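You operate a simulated robot arm through the tools that you are given. There is no shell and no other tool. Be economical: measure what you need, move in short steps, check, and stop when the job is done.

Carry out the task below with a simulated robot arm. There is one attempt and no reset: what you move stays moved.

TASK
Empty the older bag of sugar into the wide jar and seal it. Set down upright: what you pick out.

It is judged by the outcome, as a careful person would: the job done as asked, and still so three seconds after it is handed in. It fails if anything else is knocked over, pushed out of place, dropped, spilled or broken. A push-on lid holds only when it is set on centred and level and pressed home; a screw cap is set on level and turned clockwise until tight.

THE ROBOT
A 7-joint arm with a two-finger parallel gripper, fixed in place. Base frame: the origin is at the foot of the arm, x ahead of it, y to its left, z up; the work surface is at about z = 920. Lengths are in mm, angles in degrees, forces in N, time in s.
With the tool pointing down near the work surface it reaches from about 200 to 740 mm from the base axis. Its first joint turns from -166.0 to 166.0 degrees. Payload 1.57 kg.
The tool frame sits at the grasp point between the pads (the TCP): z along the fingers, y along the line on which they close. The tips reach 30 mm beyond it. The gripper opens to 110 mm. The fingers are 24 mm wide and 12 mm thick; the gripper's body (48 by 112 mm) begins 78 mm behind the TCP.
Orientation is told as [roll, pitch, yaw] about the base's x, y, z axes, in that order, counted from this pose: with the fingers straight down and closing along the base's y, the tool's x points along the base's -x, its y along +y and its z along -z.

THE INTERFACE
- The arm moves only by the tool apply_moves. Its argument "motion" is a list of rows, each an object of numbers (a shift or turn left out is 0, a gripper value left out holds the last): "ax", "ay", "az": the turn, a rotation vector about the base's x, y, z in degrees; "dx", "dy", "dz": the shift along the base's x, y, z in mm; "fingers": the finger opening in mm, from 0 to 110. In form: [{"ax": .., "ay": .., "az": .., "dx": .., "dy": .., "dz": .., "fingers": ..}, ...]. A call has 1 to 20 rows; each row is the pose to reach, as a shift and turn from the pose commanded when the call began. A row lasts 0.2 s, in which the tool goes at most 50 mm and 8.6 degrees; a call with a longer step from one row to the next is refused whole, and so is a gripper value outside its range. A pose out of reach is approached as far as the arm can. The call stops where the force on the tool passes 40 N (or 10 N more than at its start, if that is more) or the arm is blocked; 0.2 s more then pass. Each finger travels about 45 mm/s and halts on what it meets, pressing with about 27 N; the grip force reading is that of the motor and also rises with nothing between the fingers. The clock runs only during rows and for 0.2 s after the last one: add rows that repeat a pose to give the fingers time. It gives the time, the measured TCP pose, the force on the tool (base axes), the opening and the grip force at its end, in the units of the frame above (readings bear some noise), with the torque about the TCP (base axes, N m) and any sound that the robot's microphone picked up, and new pictures: "pictures" is both (left out), scene, wrist or none.
- Cameras (640 x 400 px; columns grow to the right, rows downward): "scene" is fixed at [48.5, 500.4, 1671.7]; the picture's right is [-0.39, -0.92, 0.00], its down [-0.85, 0.36, -0.38] and it looks along [0.35, -0.15, -0.92] (base axes); focal length 247 px, centre (320, 200). "wrist" rides on the gripper at [70, 16, -142] in the tool frame; the picture's right is [-0.23, 0.97, 0.00], its down [-0.86, -0.20, -0.48] and it looks along [-0.47, -0.11, 0.88] (tool axes); focal length 222 px, centre (320, 200). There is no depth. A picture from a camera that has moved, and an enlarged one, comes with that camera's place and axes in the base frame and with its lens.
- slide_trunk(by): slides the trunk up (or, below 0, down) by that many mm; the arm rides with it, the base frame stays. It gives what a move gives, with no picture.
- close_up(camera, box): a new picture of the part [left, top, right, bottom] of that camera's present view, enlarged. It takes no simulated time.
- sign_off(): hands the job in; it is judged then, once.

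Go step by step. Nothing tells you positions but the pictures and the camera data: compare them with the known pose of the tool, close in by small moves and look again before you grip or let go. The budget is 120 turns and 200 pictures, counting those below and the enlarged ones. Unless the task says otherwise, let go and move clear before handing in.

The tools are called after "Emit:" as a command line: name --argument value ..., lists and objects as JSON in quotes. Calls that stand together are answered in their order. apply_moves: Moves the arm, as the interface text tells. Its arguments: {"type":"object","properties":{"motion":{"type":"array"},"pictures":{"type":"string","enum":["both","scene","wrist","none"]}},"required":["motion"]} The other tools are called the same way: slide_trunk (by) slides the trunk up or down; close_up (camera, box) takes an enlarged picture of a part of a camera's view; sign_off () hands the job in.

At the start:

```text
clock: 0.0
ee_pos: [297.3, 278.1, 1345.6]
tcp_rot: [0.0, 0.0, -0.1]
wrist_force: [0.7, -0.8, -0.3]
wrist_torque: [-0.02, 0.0, -0.01]
grip_width: 110.2
finger_force: 0.1
trunk travel left (down, up): [-525.0, 65.0]
```

scene: 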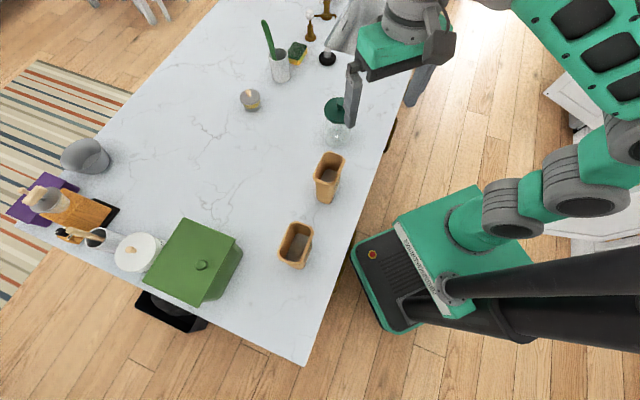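
wrist: 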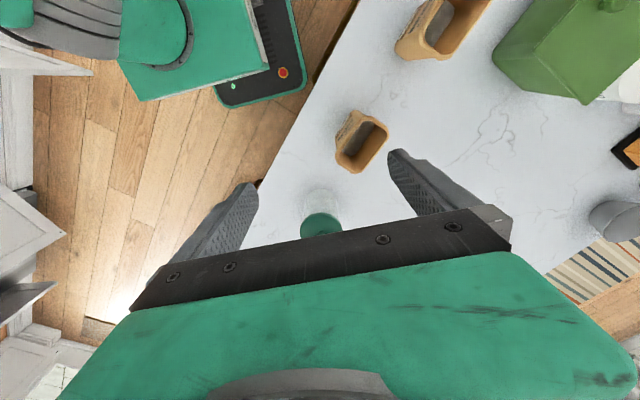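

I see a table with two open bags of sugar, a green-lidded glass jar, a green box, and other items. I'll enlarge the important parts.

Emit:
close_up --camera "scene" --box '[260, 140, 380, 280]'

Emit:
close_up --camera "scene" --box '[220, 0, 400, 150]'

Emit:
close_up --camera "scene" --box '[0, 120, 260, 320]'

Emit:
close_up --camera "wrist" --box '[270, 0, 500, 250]'

```text
2.86 times, centred on (320, 210) of scene
camera zoom: at [48.5, 500.4, 1671.7], right [-0.39, -0.92, 0.0], down [-0.85, 0.36, -0.38], along [0.35, -0.15, -0.92], focal length 704 px, centre (320, 171)
```

zoom: 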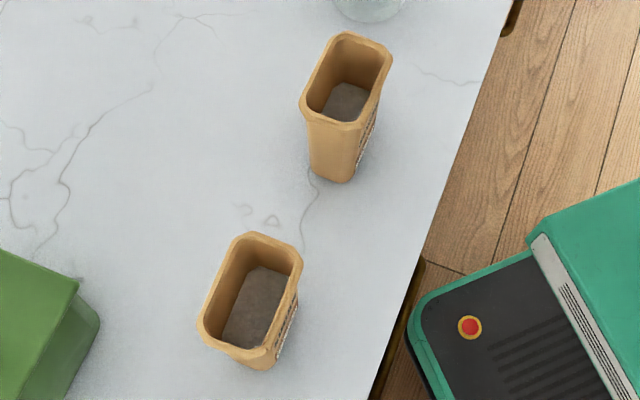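

```text
2.67 times, centred on (310, 75) of scene
camera zoom: at [48.5, 500.4, 1671.7], right [-0.39, -0.92, 0.0], down [-0.85, 0.36, -0.38], along [0.35, -0.15, -0.92], focal length 658 px, centre (347, 533)
```

zoom: 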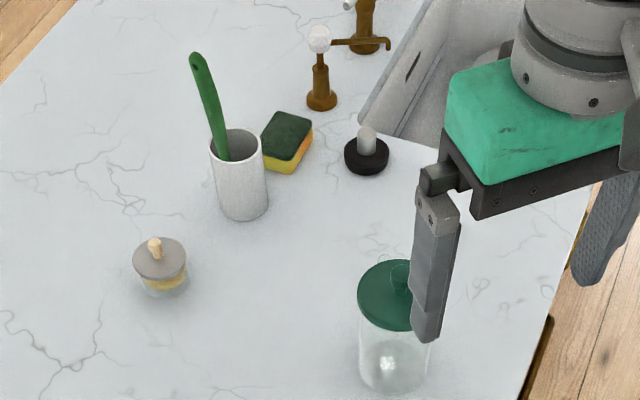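

```text
2.00 times, centred on (130, 220) of scene
camera zoom: at [48.5, 500.4, 1671.7], right [-0.39, -0.92, 0.0], down [-0.85, 0.36, -0.38], along [0.35, -0.15, -0.92], focal length 493 px, centre (700, 160)
```

zoom: 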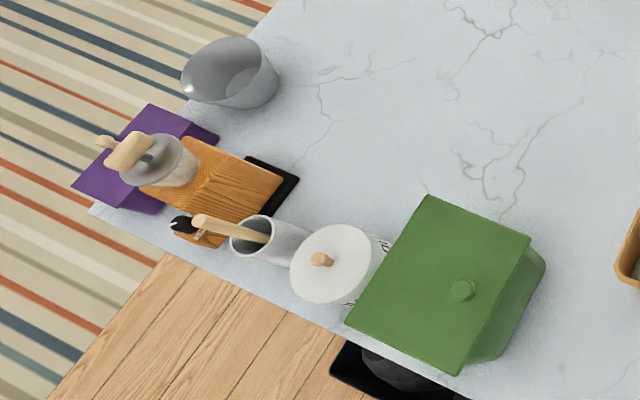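

```text
1.60 times, centred on (385, 125) of wrist
camera zoom: at [227.0, 295.6, 1487.1], right [0.23, 0.97, 0.0], down [0.86, -0.2, 0.48], along [0.47, -0.11, -0.88], focal length 355 px, centre (216, 320)
```

zoom: 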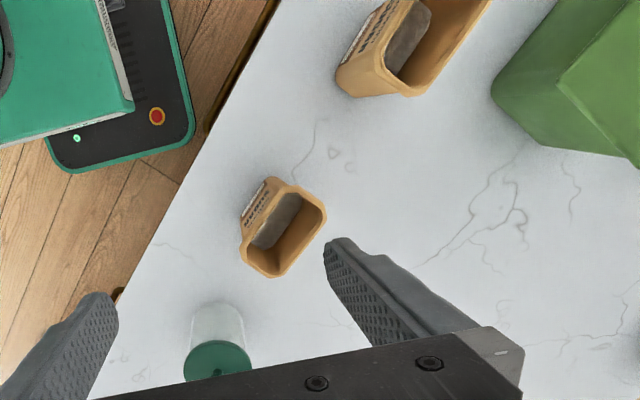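

The bags carry labels on the side facing the robot. I'll zoom hard on those and on the candidate jars.

Emit:
close_up --camera "wrist" --box '[325, 100, 395, 145]'

Emit:
close_up --camera "scene" --box '[310, 170, 350, 210]'

Emit:
close_up --camera "scene" --box '[285, 230, 325, 275]'

Emit:
close_up --camera "scene" --box '[225, 75, 275, 125]'

Emit:
close_up --camera "scene" --box '[20, 170, 120, 250]'

```text
8.89 times, centred on (360, 122) of wrist
camera zoom: at [227.0, 295.6, 1487.1], right [0.23, 0.97, 0.0], down [0.86, -0.2, 0.48], along [0.47, -0.11, -0.88], focal length 1974 px, centre (-36, 889)
```

zoom: 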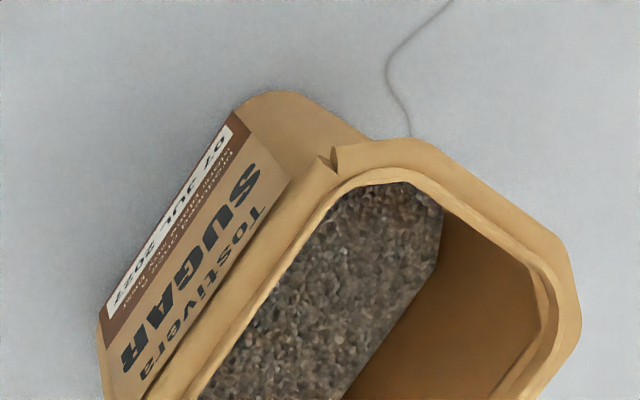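

```text
10.00 times, centred on (330, 190) of scene
camera zoom: at [48.5, 500.4, 1671.7], right [-0.39, -0.92, 0.0], down [-0.85, 0.36, -0.38], along [0.35, -0.15, -0.92], focal length 2466 px, centre (220, 300)
```

zoom: 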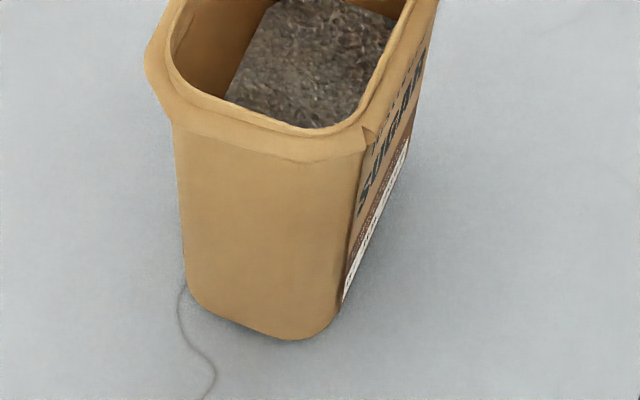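

```text
8.89 times, centred on (305, 252) of scene
camera zoom: at [48.5, 500.4, 1671.7], right [-0.39, -0.92, 0.0], down [-0.85, 0.36, -0.38], along [0.35, -0.15, -0.92], focal length 2192 px, centre (453, -267)
```

zoom: 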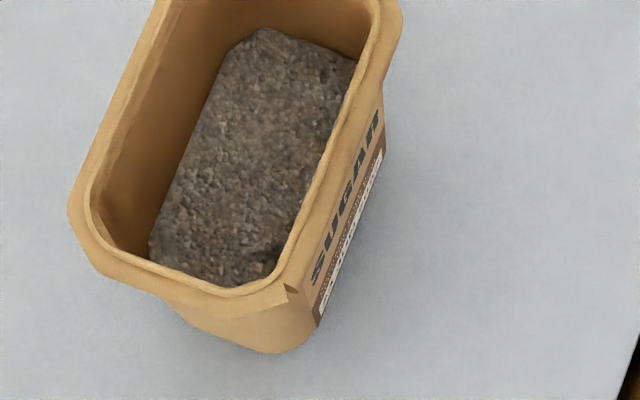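

```text
8.00 times, centred on (250, 100) of scene
camera zoom: at [48.5, 500.4, 1671.7], right [-0.39, -0.92, 0.0], down [-0.85, 0.36, -0.38], along [0.35, -0.15, -0.92], focal length 1972 px, centre (880, 1000)
```

zoom: 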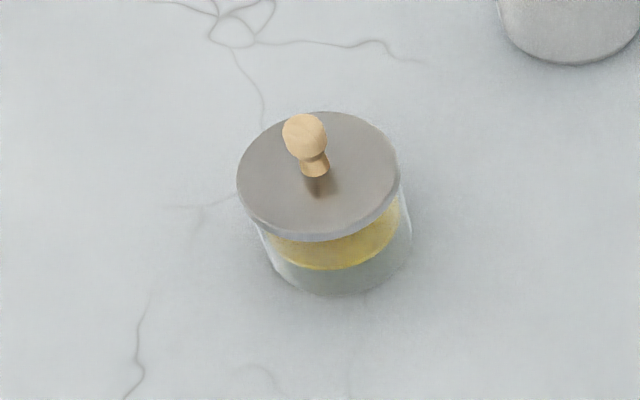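

```text
5.00 times, centred on (70, 210) of scene
camera zoom: at [48.5, 500.4, 1671.7], right [-0.39, -0.92, 0.0], down [-0.85, 0.36, -0.38], along [0.35, -0.15, -0.92], focal length 1233 px, centre (1570, 150)
```

zoom: 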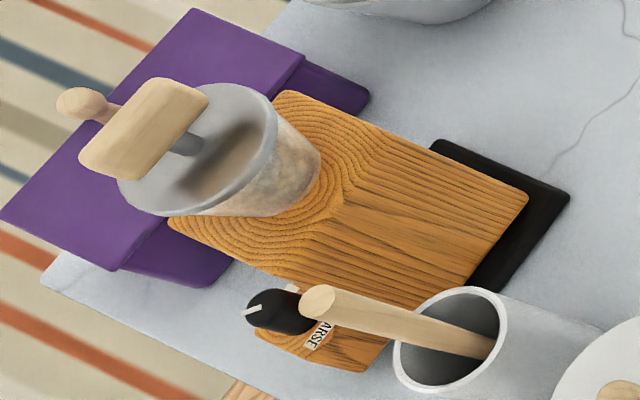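

Bag A (nearer the jar) reads "07 JUL 2027"-ish. Now bag B's label, a sharper view of A, and the white canister.

Emit:
close_up --camera "wrist" --box '[390, 0, 450, 40]'

Emit:
close_up --camera "wrist" --box '[332, 108, 362, 146]'

Emit:
close_up --camera "wrist" --box '[280, 170, 370, 240]'

```text
10.00 times, centred on (420, 20) of wrist
camera zoom: at [227.0, 295.6, 1487.1], right [0.23, 0.97, 0.0], down [0.86, -0.2, 0.48], along [0.47, -0.11, -0.88], focal length 2221 px, centre (-680, 2000)
```

zoom: 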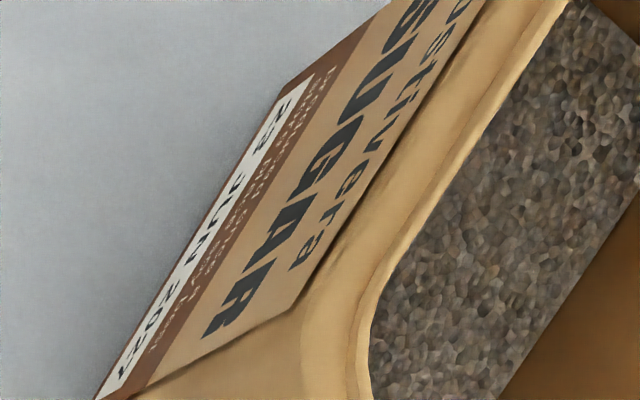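

```text
10.53 times, centred on (347, 127) of wrist
camera zoom: at [227.0, 295.6, 1487.1], right [0.23, 0.97, 0.0], down [0.86, -0.2, 0.48], along [0.47, -0.11, -0.88], focal length 2338 px, centre (36, 968)
```

zoom: 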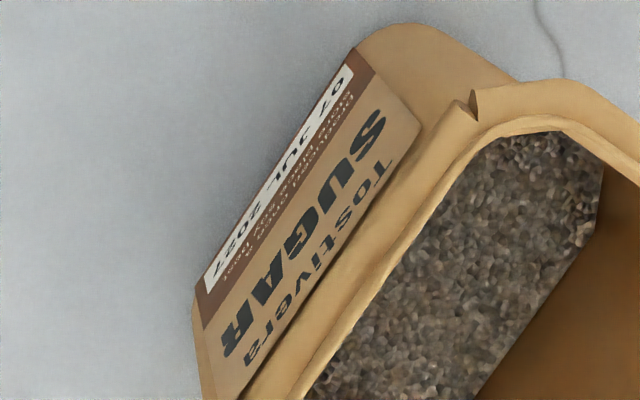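

```text
5.71 times, centred on (325, 205) of wrist
camera zoom: at [227.0, 295.6, 1487.1], right [0.23, 0.97, 0.0], down [0.86, -0.2, 0.48], along [0.47, -0.11, -0.88], focal length 1269 px, centre (291, 171)
```

zoom: 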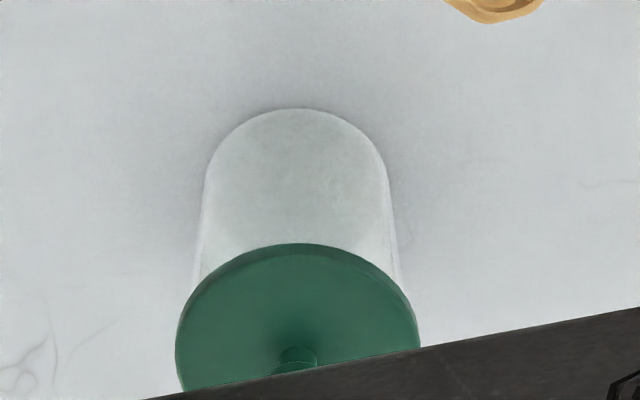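

Bag B looks like "24 JUN 202?"; I need a better angle on the year. Moving the wrist camera to face the labels.

Emit:
apply_moves --motion '[{"dy": -35, "dz": -20, "az": 7.5}, {"dy": -70, "dz": -45, "az": 15}, {"dy": -110, "dz": -70, "az": 22.5}, {"dy": -150, "dz": -100, "az": 30}, {"dy": -150, "dz": -100, "az": 30}]'

```text
clock: 1.2
ee_pos: [295.3, 127.8, 1244.4]
tcp_rot: [0.0, 0.0, 30.1]
wrist_force: [0.4, 0.0, -0.8]
wrist_torque: [-0.04, 0.02, -0.02]
grip_width: 110.1
finger_force: 0.0
trunk travel left (down, up): [-525.0, 65.0]
camera wrist: at [226.1, 107.9, 1386.2], right [-0.29, 0.96, 0.0], down [0.84, 0.26, 0.48], along [0.46, 0.14, -0.88], focal length 222 px, centre (320, 200)
```

scene: 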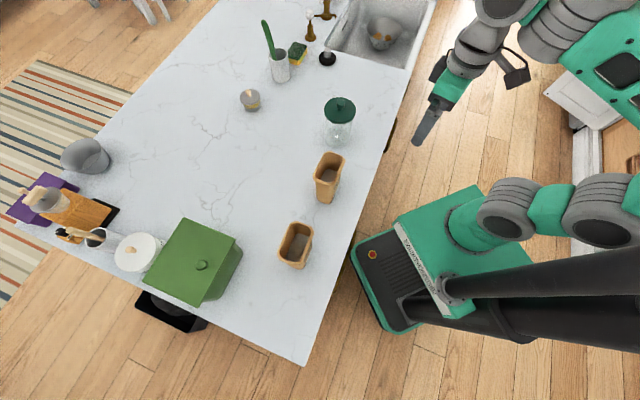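
wrist: 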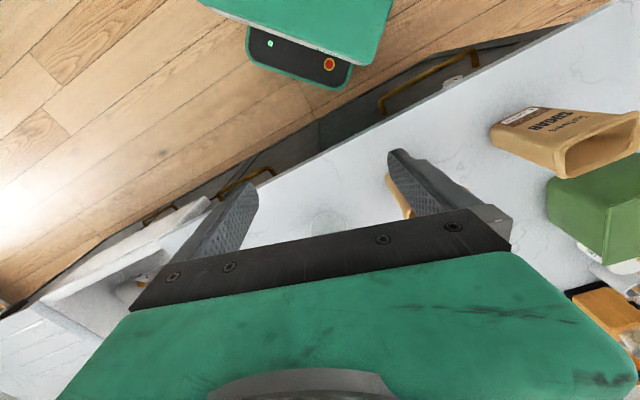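

Now bag B's label is in clear view; I zoom, and also look at the jar from the scene camera.

Emit:
close_up --camera "wrist" --box '[490, 95, 580, 150]'

Emit:
close_up --camera "scene" --box '[310, 85, 370, 155]'

Emit:
close_up --camera "scene" --box '[300, 0, 440, 90]'

```text
7.11 times, centred on (535, 122) of wrist
camera zoom: at [226.1, 107.9, 1386.2], right [-0.29, 0.96, 0.0], down [0.84, 0.26, 0.48], along [0.46, 0.14, -0.88], focal length 1580 px, centre (-1209, 751)
```

zoom: 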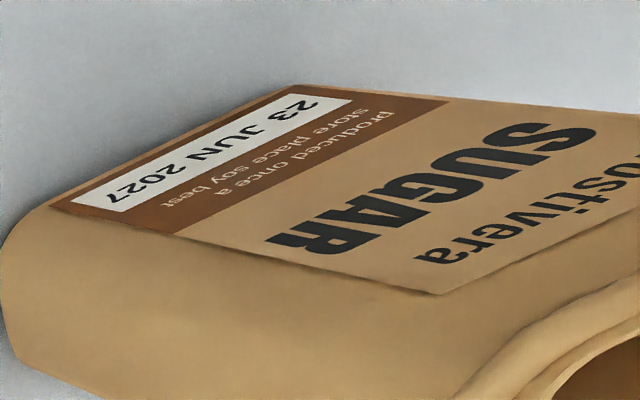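

```text
5.71 times, centred on (340, 120) of scene
camera zoom: at [48.5, 500.4, 1671.7], right [-0.39, -0.92, 0.0], down [-0.85, 0.36, -0.38], along [0.35, -0.15, -0.92], focal length 1409 px, centre (206, 657)
```

zoom: 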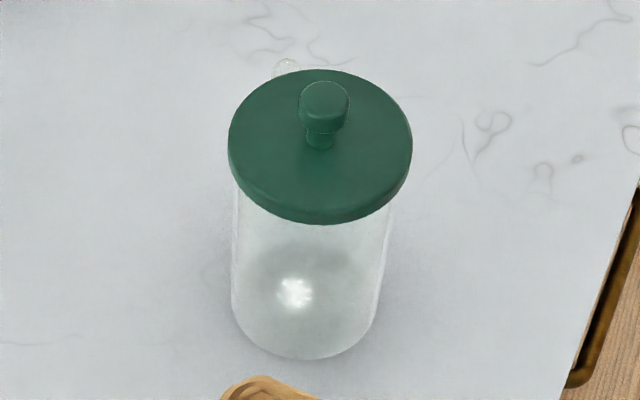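

```text
4.44 times, centred on (370, 45) of scene
camera zoom: at [48.5, 500.4, 1671.7], right [-0.39, -0.92, 0.0], down [-0.85, 0.36, -0.38], along [0.35, -0.15, -0.92], focal length 1096 px, centre (98, 889)
```

zoom: 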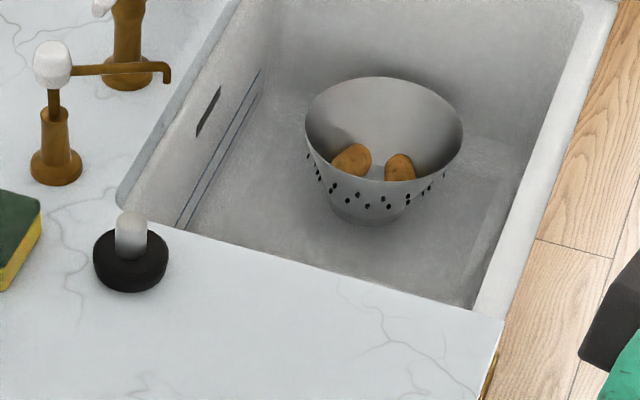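

Bag B reads 23 JUN 2027, bag A 07 JUL 2027, so B (the nearer-left one) is older. The empty green-lidded jar (~95 mm wide, at about x 536, y 223) is the wide jar. Next I view bag B closely to measure it.

Emit:
apply_moves --motion '[{"dx": -22, "dy": 36, "az": 2}, {"dx": -44, "dy": 73, "az": 4}, {"dx": -66, "dy": 110, "az": 6}, {"dx": -88, "dy": 146, "az": 8}, {"dx": -110, "dy": 182, "az": 10}, {"dx": -132, "dy": 219, "az": 12}, {"dx": -154, "dy": 255, "az": 14}, {"dx": -175, "dy": 292, "az": 17}, {"dx": -175, "dy": 292, "az": 17}]'

Emit:
close_up --camera "scene" --box '[310, 140, 360, 210]'

```text
clock: 3.2
ee_pos: [120.0, 421.5, 1244.1]
tcp_rot: [0.0, -0.1, 47.0]
wrist_force: [0.4, -0.1, 0.3]
wrist_torque: [-0.04, -0.01, 0.04]
grip_width: 110.1
finger_force: 0.0
trunk travel left (down, up): [-525.0, 65.0]
camera wrist: at [60.4, 381.9, 1385.9], right [-0.56, 0.83, 0.0], down [0.73, 0.49, 0.48], along [0.4, 0.27, -0.88], focal length 222 px, centre (320, 200)
```

scene: 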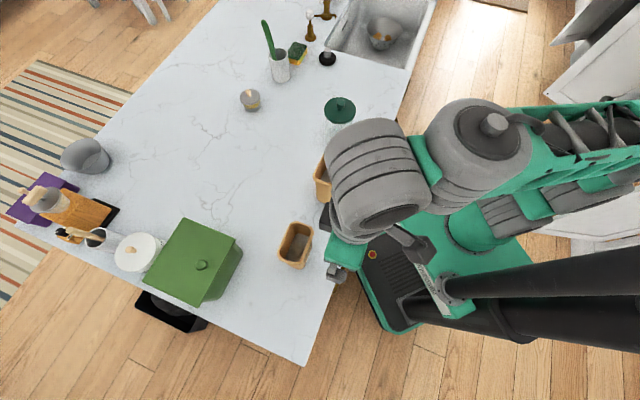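
wrist: 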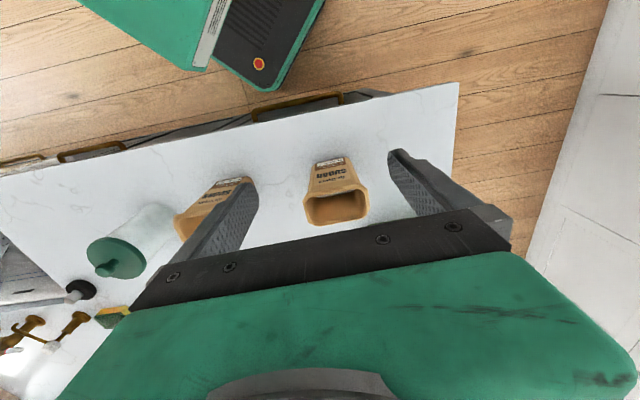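

```text
5.71 times, centred on (335, 175) of scene
camera zoom: at [48.5, 500.4, 1671.7], right [-0.39, -0.92, 0.0], down [-0.85, 0.36, -0.38], along [0.35, -0.15, -0.92], focal length 1409 px, centre (234, 343)
```

zoom: 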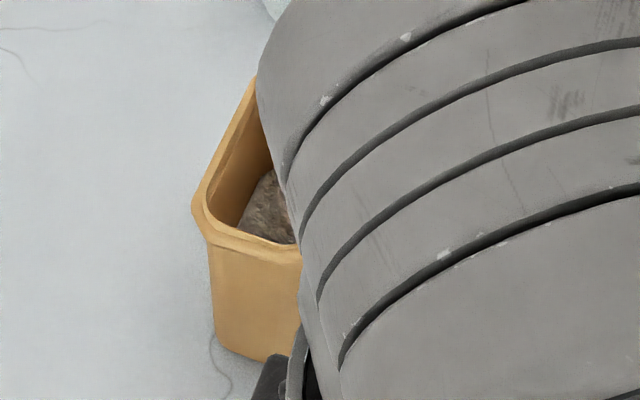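

Bag B is framed by both cameras; zoom on each for triangulation.

Emit:
close_up --camera "wrist" --box '[285, 145, 385, 235]'

Emit:
close_up --camera "scene" --box '[265, 215, 325, 275]'

Emit:
close_up --camera "wrist" --box '[170, 170, 260, 245]'

```text
4.44 times, centred on (335, 190) of wrist
camera zoom: at [60.4, 381.9, 1385.9], right [-0.56, 0.83, 0.0], down [0.73, 0.49, 0.48], along [0.4, 0.27, -0.88], focal length 987 px, centre (253, 244)
```

zoom: 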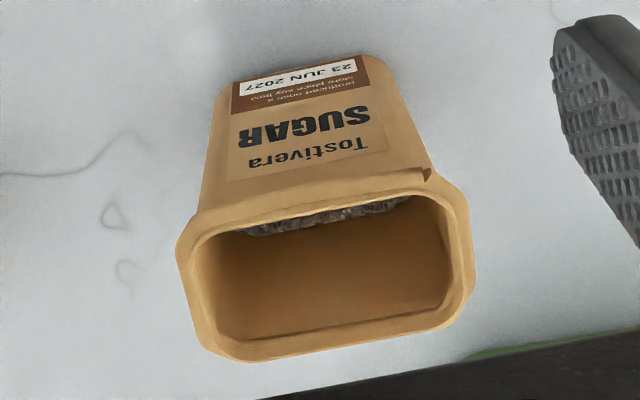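

```text
6.67 times, centred on (295, 245) of scene
camera zoom: at [48.5, 500.4, 1671.7], right [-0.39, -0.92, 0.0], down [-0.85, 0.36, -0.38], along [0.35, -0.15, -0.92], focal length 1644 px, centre (487, -100)
```

zoom: 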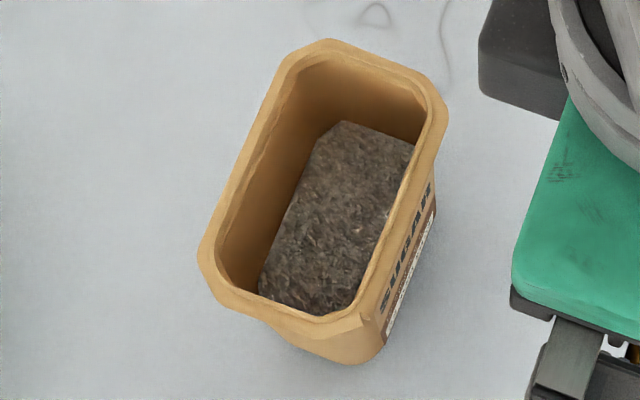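

```text
5.33 times, centred on (215, 208) of wrist
camera zoom: at [60.4, 381.9, 1385.9], right [-0.56, 0.83, 0.0], down [0.73, 0.49, 0.48], along [0.4, 0.27, -0.88], focal length 1185 px, centre (880, 160)
```

zoom: 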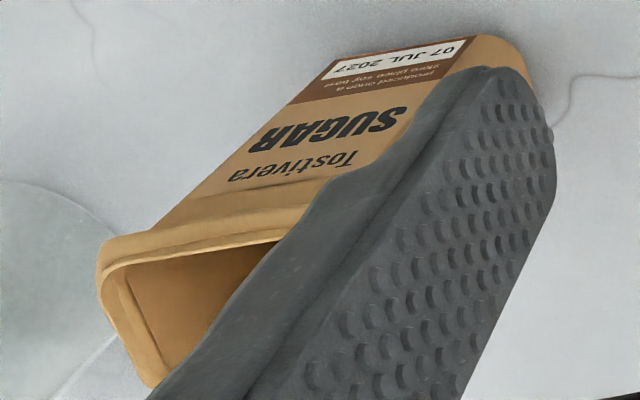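

Confirmed: bag B (193, 503, rim z≈1081, long axis at −43°) is older. Next I go look closely at the jar's lid.

Emit:
apply_moves --motion '[{"dx": 33, "dy": -23, "az": -2.5}, {"dx": 66, "dy": -46, "az": -5}, {"dx": 99, "dy": -69, "az": -7.5}, {"dx": 132, "dy": -92, "az": -10}, {"dx": 165, "dy": -115, "az": -12.5}, {"dx": 198, "dy": -138, "az": -15}, {"dx": 231, "dy": -161, "az": -17.5}, {"dx": 264, "dy": -184, "az": -20}, {"dx": 297, "dy": -207, "az": -22.5}, {"dx": 330, "dy": -231, "az": -25}, {"dx": 330, "dy": -231, "az": -25}]'

```text
clock: 5.6
ee_pos: [452.9, 189.9, 1246.7]
tcp_rot: [0.0, 0.0, 22.1]
wrist_force: [-0.7, 0.4, 0.8]
wrist_torque: [0.04, 0.0, 0.0]
grip_width: 109.8
finger_force: 0.1
trunk travel left (down, up): [-525.0, 65.0]
camera wrist: at [381.6, 178.9, 1387.5], right [-0.15, 0.99, 0.0], down [0.87, 0.14, 0.48], along [0.47, 0.07, -0.88], focal length 222 px, centre (320, 200)
```

scene: 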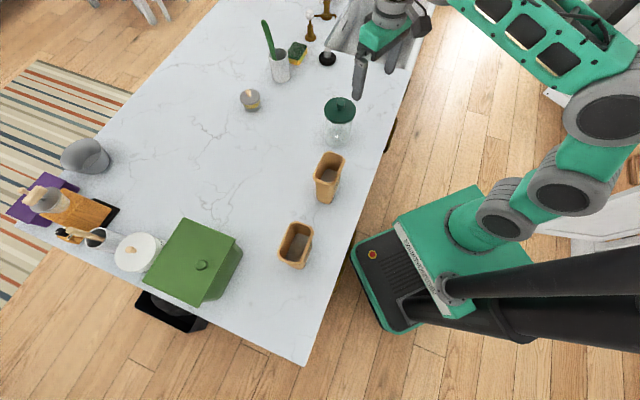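
wrist: 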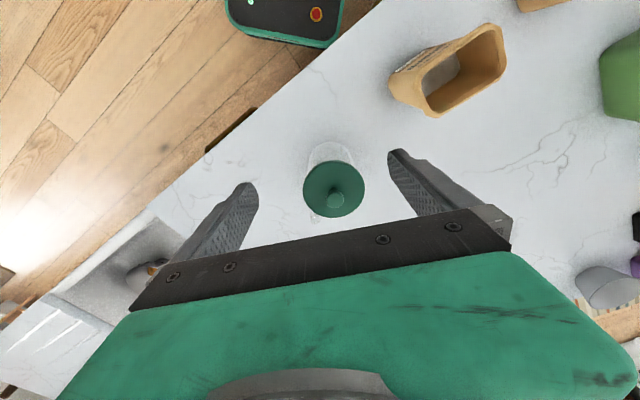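

Emit:
close_up --camera "wrist" --box '[290, 130, 380, 230]'

Emit:
close_up --camera "scene" --box '[310, 85, 370, 155]'

```text
4.00 times, centred on (335, 180) of wrist
camera zoom: at [381.6, 178.9, 1387.5], right [-0.15, 0.99, 0.0], down [0.87, 0.14, 0.48], along [0.47, 0.07, -0.88], focal length 888 px, centre (260, 280)
```

zoom: 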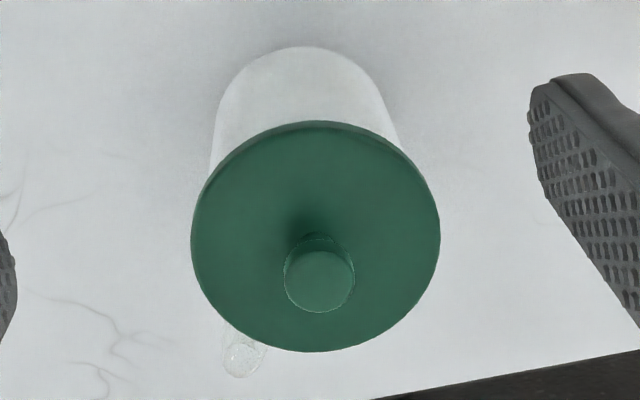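

```text
5.71 times, centred on (340, 120) of scene
camera zoom: at [48.5, 500.4, 1671.7], right [-0.39, -0.92, 0.0], down [-0.85, 0.36, -0.38], along [0.35, -0.15, -0.92], focal length 1409 px, centre (206, 657)
```

zoom: 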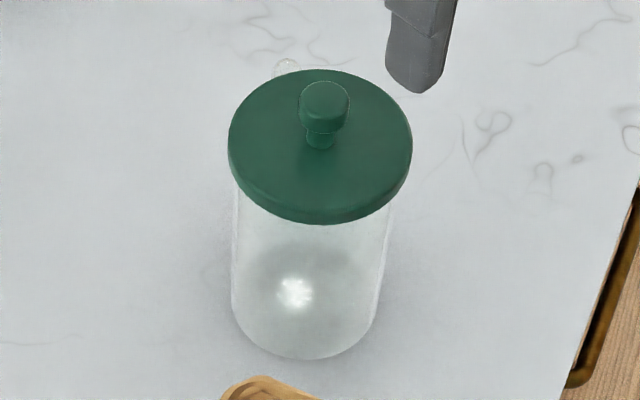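

The lid's knob is at about (525, 224), top z≈1112; a small clear glass bit sits just behind the jar (+x side), to be kept clear of. I hover above the knob with narrower fingers.

Emit:
apply_moves --motion '[{"dx": 36, "dy": 16, "dz": -20, "fingers": 60}, {"dx": 72, "dy": 34, "dz": -50, "fingers": 60}, {"dx": 72, "dy": 34, "dz": -75, "fingers": 60}, {"dx": 72, "dy": 34, "dz": -75, "fingers": 60}]'

Emit:
close_up --camera "wrist" --box '[240, 110, 400, 240]'

Emit:
close_up --camera "scene" --box '[300, 70, 390, 150]'

```text
refused: row 2 steps farther than a row can; nothing moved
```

```text
3.08 times, centred on (320, 175) of wrist
camera zoom: at [381.6, 178.9, 1387.5], right [-0.15, 0.99, 0.0], down [0.87, 0.14, 0.48], along [0.47, 0.07, -0.88], focal length 684 px, centre (320, 277)
```

zoom: 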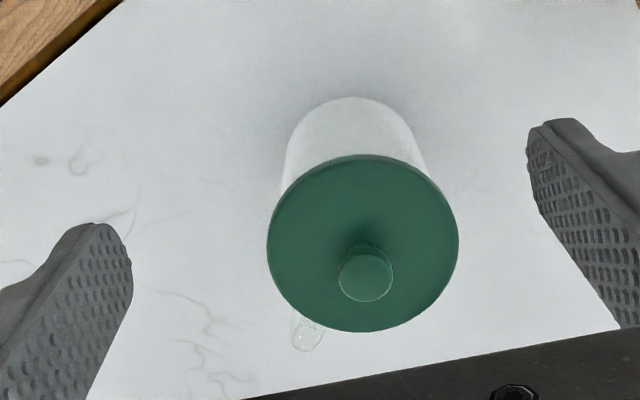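

```text
5.00 times, centred on (345, 110) of scene
camera zoom: at [48.5, 500.4, 1671.7], right [-0.39, -0.92, 0.0], down [-0.85, 0.36, -0.38], along [0.35, -0.15, -0.92], focal length 1233 px, centre (195, 650)
```

zoom: 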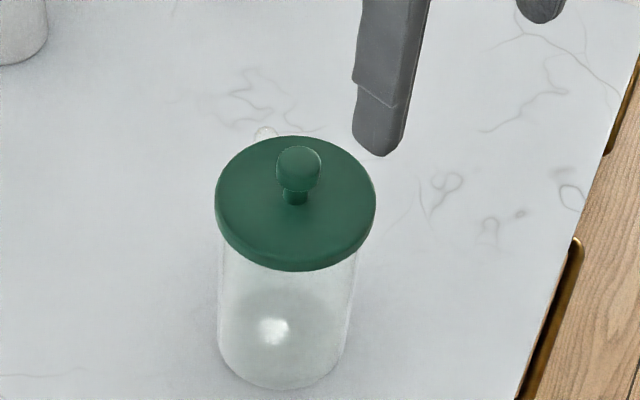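

The move was refused for step size; I split it finer.

Emit:
apply_moves --motion '[{"dx": 24, "dy": 11, "dz": -20, "fingers": 60}, {"dx": 48, "dy": 22, "dz": -40, "fingers": 60}, {"dx": 72, "dy": 34, "dz": -60, "fingers": 60}, {"dx": 72, "dy": 34, "dz": -75, "fingers": 60}, {"dx": 72, "dy": 34, "dz": -75, "fingers": 60}]'

Emit:
close_up --camera "wrist" --box '[240, 110, 400, 240]'

Emit:
close_up --camera "scene" --box '[300, 70, 390, 150]'

```text
clock: 6.8
ee_pos: [524.6, 223.5, 1169.7]
tcp_rot: [0.1, 0.0, 22.0]
wrist_force: [0.2, -1.3, 1.1]
wrist_torque: [0.0, -0.02, -0.02]
grip_width: 59.9
finger_force: 0.1
trunk travel left (down, up): [-525.0, 65.0]
camera wrist: at [452.7, 213.1, 1312.3], right [-0.15, 0.99, 0.0], down [0.87, 0.14, 0.48], along [0.47, 0.07, -0.88], focal length 222 px, centre (320, 200)
```

scene: 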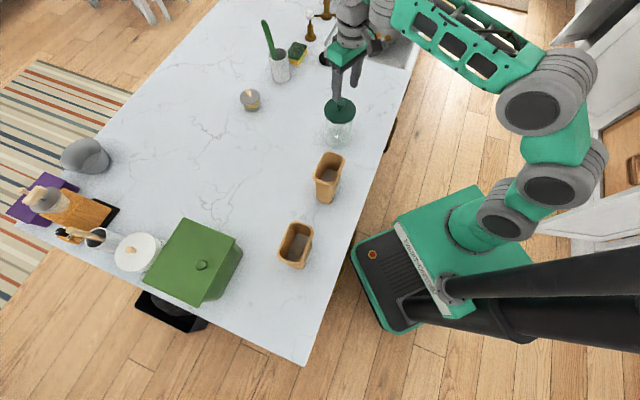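
wrist: 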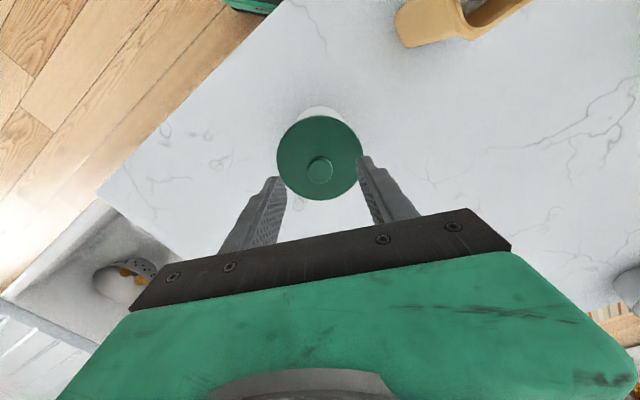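

```text
3.08 times, centred on (320, 175) of wrist
camera zoom: at [452.7, 213.1, 1312.3], right [-0.15, 0.99, 0.0], down [0.87, 0.14, 0.48], along [0.47, 0.07, -0.88], focal length 684 px, centre (320, 277)
```

zoom: 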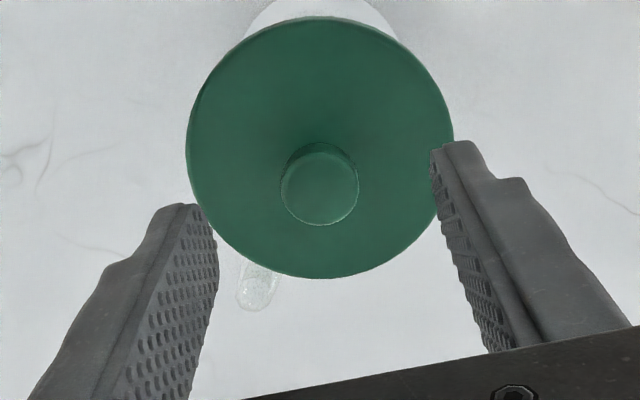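

```text
5.00 times, centred on (345, 110) of scene
camera zoom: at [48.5, 500.4, 1671.7], right [-0.39, -0.92, 0.0], down [-0.85, 0.36, -0.38], along [0.35, -0.15, -0.92], focal length 1233 px, centre (195, 650)
```

zoom: 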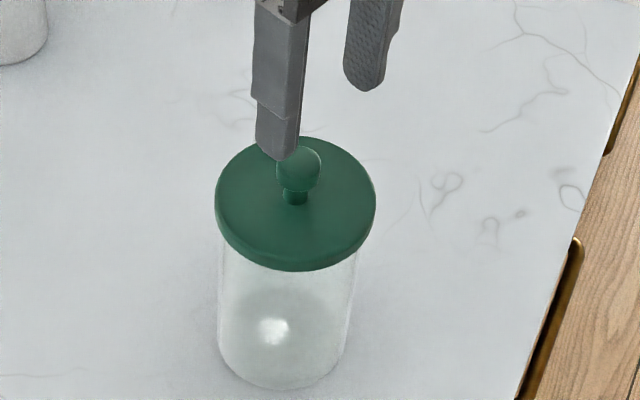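

Knob is nearly centred under the tool (about 3 mm further in x). Lowering alongside the knob.

Emit:
apply_moves --motion '[{"dx": 3, "dz": -25}, {"dx": 3, "dz": -48}, {"dx": 3, "dz": -48}]'

Emit:
close_up --camera "wrist" --box '[240, 110, 400, 240]'

Emit:
close_up --camera "scene" --box '[310, 80, 370, 130]'

```text
clock: 7.6
ee_pos: [528.1, 222.2, 1122.6]
tcp_rot: [-0.1, 0.0, 22.0]
wrist_force: [0.5, -0.1, 0.2]
wrist_torque: [-0.02, 0.02, -0.03]
grip_width: 59.9
finger_force: 0.0
trunk travel left (down, up): [-525.0, 65.0]
camera wrist: at [456.0, 212.5, 1263.8], right [-0.15, 0.99, 0.0], down [0.87, 0.14, 0.48], along [0.47, 0.07, -0.88], focal length 222 px, centre (320, 200)
```

scene: 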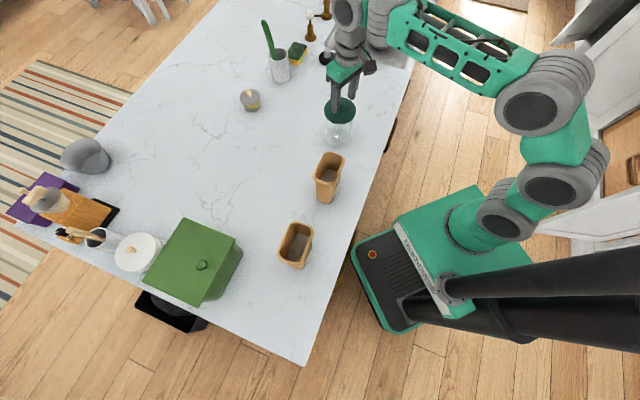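
wrist: 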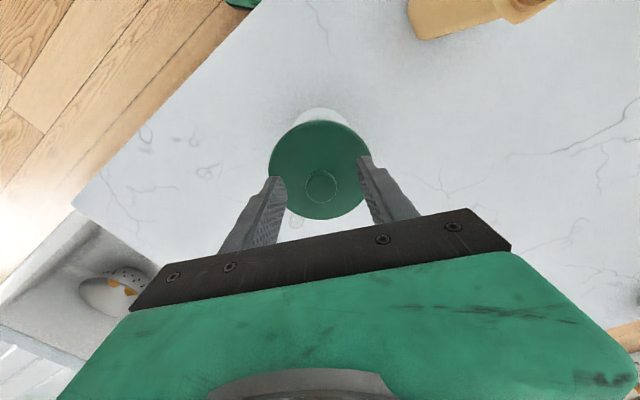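

```text
3.08 times, centred on (320, 175) of wrist
camera zoom: at [456.0, 212.5, 1263.8], right [-0.15, 0.99, 0.0], down [0.87, 0.14, 0.48], along [0.47, 0.07, -0.88], focal length 684 px, centre (320, 277)
```

zoom: 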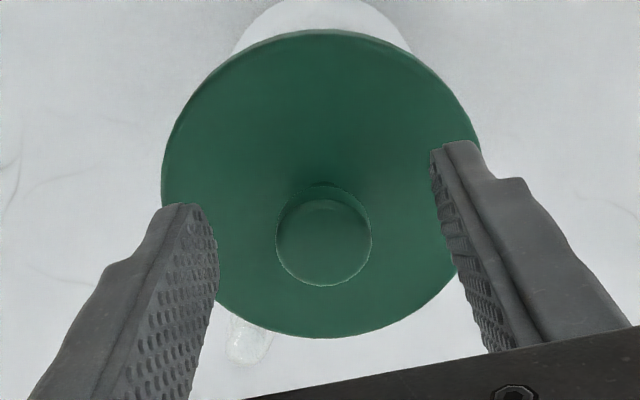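

```text
8.00 times, centred on (340, 105) of scene
camera zoom: at [48.5, 500.4, 1671.7], right [-0.39, -0.92, 0.0], down [-0.85, 0.36, -0.38], along [0.35, -0.15, -0.92], focal length 1972 px, centre (160, 960)
```

zoom: 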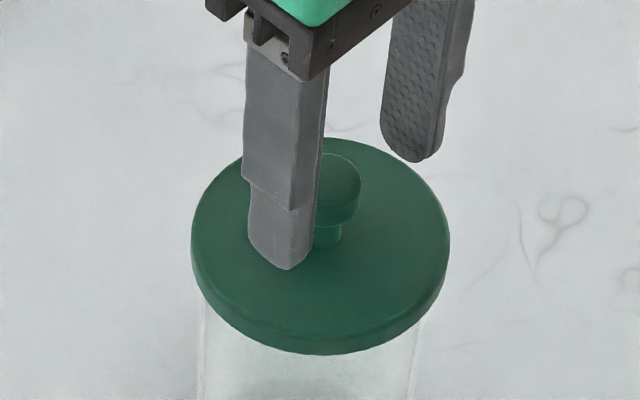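

Good alignment; I centre by ~3 mm, lower 6 mm and close on the knob.

Emit:
apply_moves --motion '[{"dx": 3.3, "dy": 1.5, "dz": -6, "fingers": 60}, {"dx": 3.3, "dy": 1.5, "dz": -6, "fingers": 15}, {"dx": 3.3, "dy": 1.5, "dz": -6, "fingers": 15}, {"dx": 3.3, "dy": 1.5, "dz": -6, "fingers": 15}, {"dx": 3.3, "dy": 1.5, "dz": -6, "fingers": 15}, {"dx": 3.3, "dy": 1.5, "dz": -6, "fingers": 15}]' --pictures "wrist"

Emit:
close_up --camera "scene" --box '[310, 80, 370, 130]'

```text
clock: 9.0
ee_pos: [531.2, 224.4, 1116.6]
tcp_rot: [0.0, 0.0, 22.0]
wrist_force: [-0.3, 0.0, 1.3]
wrist_torque: [-0.02, 0.05, 0.01]
grip_width: 24.3
finger_force: 26.6
trunk travel left (down, up): [-525.0, 65.0]
heard: snap
camera wrist: at [459.1, 214.3, 1258.5], right [-0.15, 0.99, 0.0], down [0.87, 0.14, 0.48], along [0.47, 0.07, -0.88], focal length 222 px, centre (320, 200)
```

wrist: 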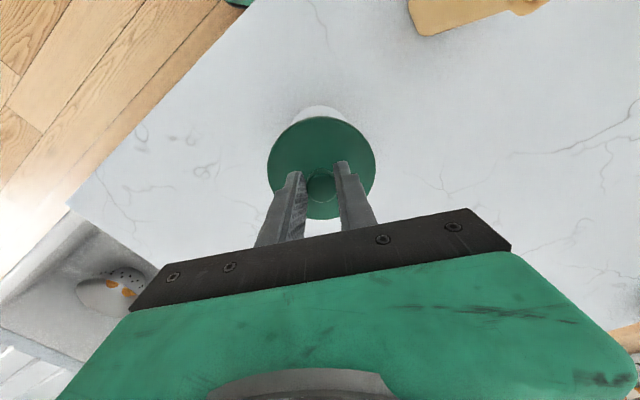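

```text
8.00 times, centred on (340, 105) of scene
camera zoom: at [48.5, 500.4, 1671.7], right [-0.39, -0.92, 0.0], down [-0.85, 0.36, -0.38], along [0.35, -0.15, -0.92], focal length 1972 px, centre (160, 960)
```

zoom: 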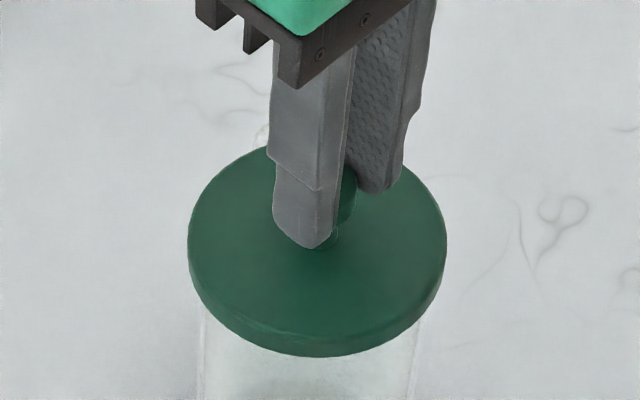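

The knob is gripped (24 mm) and a snap was heard, probably the lid's fit letting go. I lift slowly.

Emit:
apply_moves --motion '[{"dz": 4}, {"dz": 10}, {"dz": 20}, {"dz": 40}, {"dz": 60}, {"dz": 60}]'

Emit:
close_up --camera "scene" --box '[300, 60, 390, 150]'

```text
clock: 10.4
ee_pos: [531.8, 225.9, 1175.8]
tcp_rot: [0.0, 0.0, 22.0]
wrist_force: [0.1, 0.8, -1.3]
wrist_torque: [-0.04, 0.0, 0.02]
grip_width: 24.1
finger_force: 26.6
trunk travel left (down, up): [-525.0, 65.0]
camera wrist: at [460.0, 215.4, 1317.6], right [-0.15, 0.99, 0.0], down [0.87, 0.14, 0.48], along [0.47, 0.07, -0.88], focal length 222 px, centre (320, 200)
```

scene: 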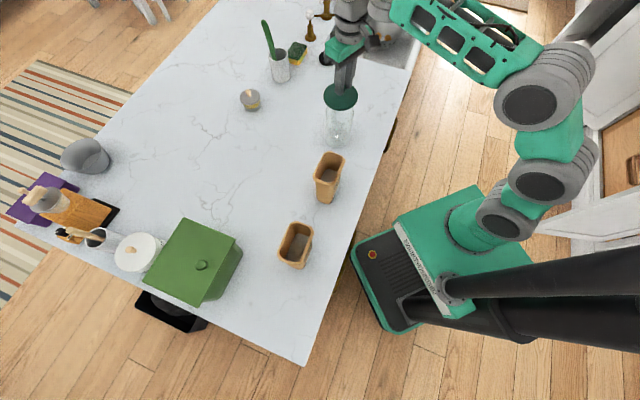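
wrist: 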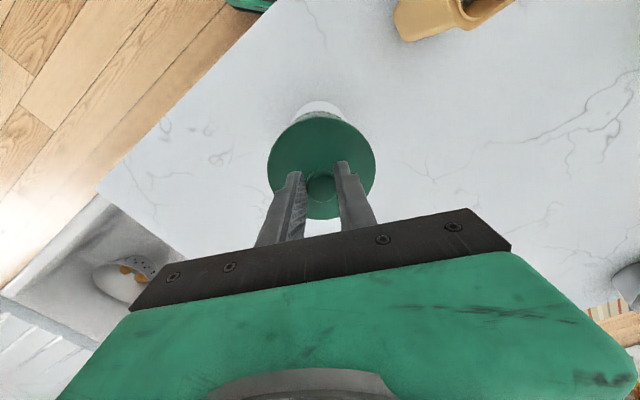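

```text
4.44 times, centred on (345, 105) of scene
camera zoom: at [48.5, 500.4, 1671.7], right [-0.39, -0.92, 0.0], down [-0.85, 0.36, -0.38], along [0.35, -0.15, -0.92], focal length 1096 px, centre (209, 622)
```

zoom: 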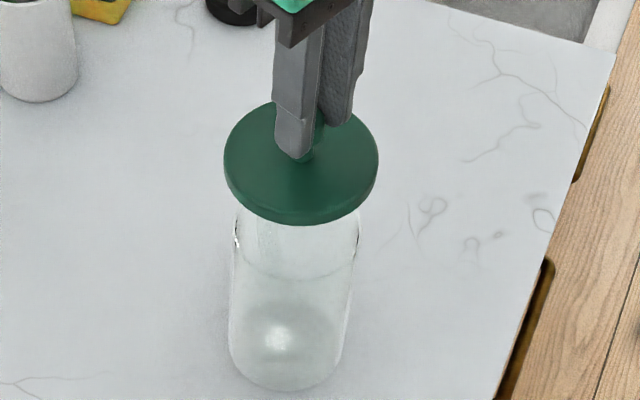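

The lid is off and the jar stands. I carry the lid to a clear spot near (460, 440).

Emit:
apply_moves --motion '[{"dx": -10, "dy": 40}, {"dx": -25, "dy": 80}, {"dx": -40, "dy": 120}, {"dx": -55, "dy": 160}, {"dx": -70, "dy": 200}, {"dx": -70, "dy": 215, "dz": -40}, {"dx": -70, "dy": 215, "dz": -80}, {"dx": -70, "dy": 215, "dz": -120}, {"dx": -70, "dy": 215, "dz": -150}, {"dx": -70, "dy": 215, "dz": -150}]'

Emit:
close_up --camera "scene" --box '[230, 90, 350, 180]'

```text
clock: 12.6
ee_pos: [461.1, 439.3, 1028.3]
tcp_rot: [0.0, 0.0, 22.0]
wrist_force: [-0.8, 0.3, -0.6]
wrist_torque: [0.01, -0.02, 0.02]
grip_width: 24.1
finger_force: 27.0
trunk travel left (down, up): [-525.0, 65.0]
camera wrist: at [389.8, 429.1, 1169.7], right [-0.15, 0.99, 0.0], down [0.87, 0.14, 0.48], along [0.47, 0.07, -0.88], focal length 222 px, centre (320, 200)
```

scene: 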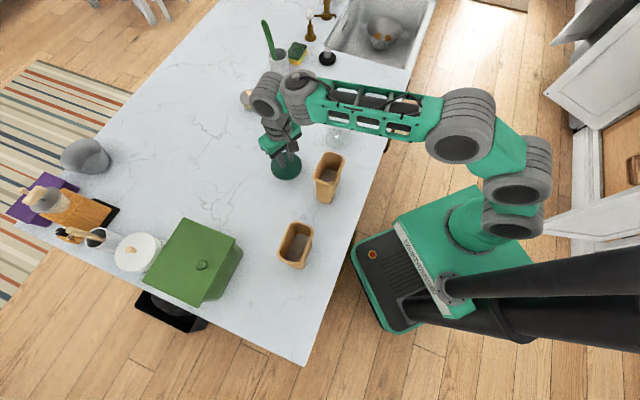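
wrist: 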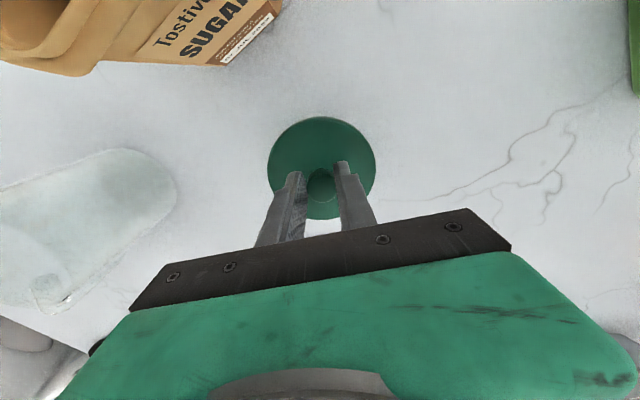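

```text
4.44 times, centred on (290, 135) of scene
camera zoom: at [48.5, 500.4, 1671.7], right [-0.39, -0.92, 0.0], down [-0.85, 0.36, -0.38], along [0.35, -0.15, -0.92], focal length 1096 px, centre (453, 489)
```

zoom: 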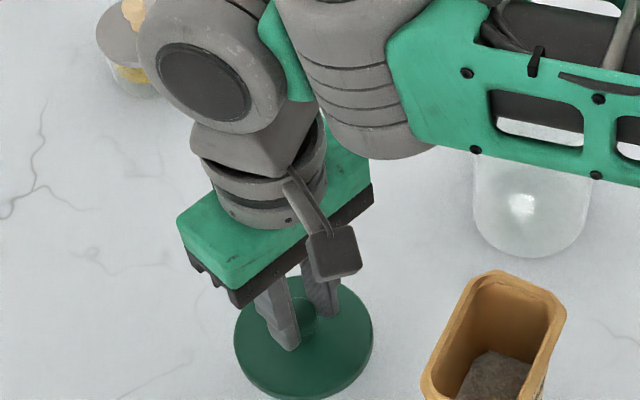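

Clear of everything. Lowering gently to the table.

Emit:
apply_moves --motion '[{"dz": -12}, {"dz": -24}, {"dz": -34}, {"dz": -38}, {"dz": -41}, {"dz": -44}]' --pictures "none"

Emit:
close_up --camera "scene" --box '[260, 130, 320, 190]'

Emit:
close_up --camera "wrist" --box '[240, 80, 400, 230]'

```text
clock: 14.0
ee_pos: [461.1, 440.8, 982.3]
tcp_rot: [0.0, 0.1, 22.1]
wrist_force: [-0.6, 0.1, -0.8]
wrist_torque: [-0.01, 0.03, 0.02]
grip_width: 24.2
finger_force: 27.1
trunk travel left (down, up): [-525.0, 65.0]
```

```text
6.67 times, centred on (290, 160) of scene
camera zoom: at [48.5, 500.4, 1671.7], right [-0.39, -0.92, 0.0], down [-0.85, 0.36, -0.38], along [0.35, -0.15, -0.92], focal length 1644 px, centre (520, 467)
```

zoom: 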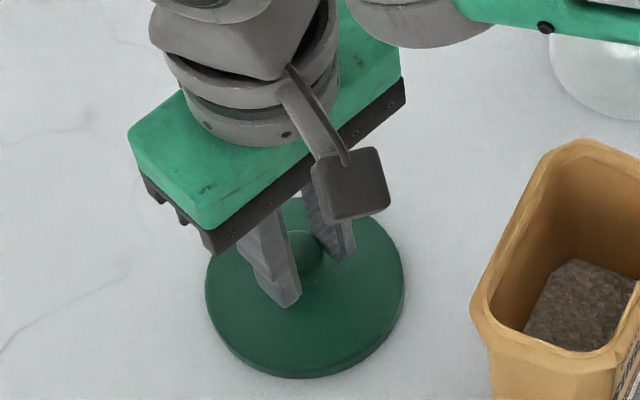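

```text
2.67 times, centred on (320, 155) of wrist
camera zoom: at [389.4, 430.3, 1124.1], right [-0.15, 0.99, 0.0], down [0.87, 0.14, 0.48], along [0.47, 0.07, -0.88], focal length 592 px, centre (320, 320)
```

zoom: 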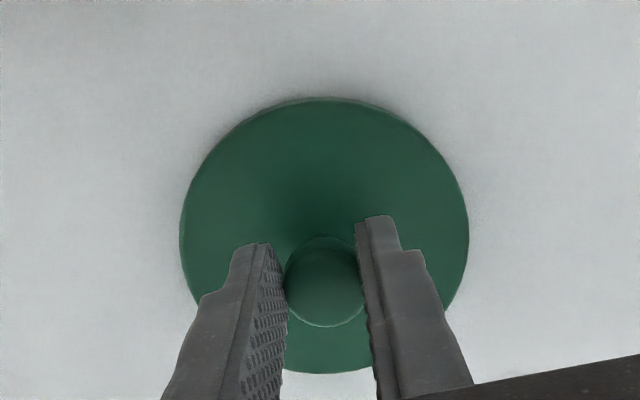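

No contact yet; close to the table. I go down in 3 mm steps.

Emit:
apply_moves --motion '[{"dz": -2}, {"dz": -4}, {"dz": -6}, {"dz": -8}, {"dz": -8}]' --pictures "none"

```text
clock: 15.2
ee_pos: [460.8, 441.5, 979.9]
tcp_rot: [0.2, -0.6, 22.0]
wrist_force: [2.9, -0.3, 40.4]
wrist_torque: [0.17, -0.4, -0.04]
grip_width: 24.5
finger_force: 27.0
trunk travel left (down, up): [-525.0, 65.0]
```

The lid is on the table (contact at about 980). Relieve, then release.

Emit:
apply_moves --motion '[{"dz": 2}, {"dz": 4}, {"dz": 4}]' --pictures "none"

```text
clock: 16.0
ee_pos: [460.5, 440.5, 978.6]
tcp_rot: [0.1, -0.1, 21.9]
wrist_force: [7.9, 4.4, 26.0]
wrist_torque: [0.25, -0.64, 0.0]
grip_width: 24.7
finger_force: 26.7
trunk travel left (down, up): [-525.0, 65.0]
```

Emit:
apply_moves --motion '[{"dz": 1.5}, {"dz": 2}, {"dz": 2}]' --pictures "none"

```text
clock: 16.8
ee_pos: [459.1, 440.7, 979.2]
tcp_rot: [0.0, 0.2, 21.9]
wrist_force: [4.6, 2.5, 11.5]
wrist_torque: [0.16, -0.34, 0.0]
grip_width: 24.7
finger_force: 27.0
trunk travel left (down, up): [-525.0, 65.0]
```

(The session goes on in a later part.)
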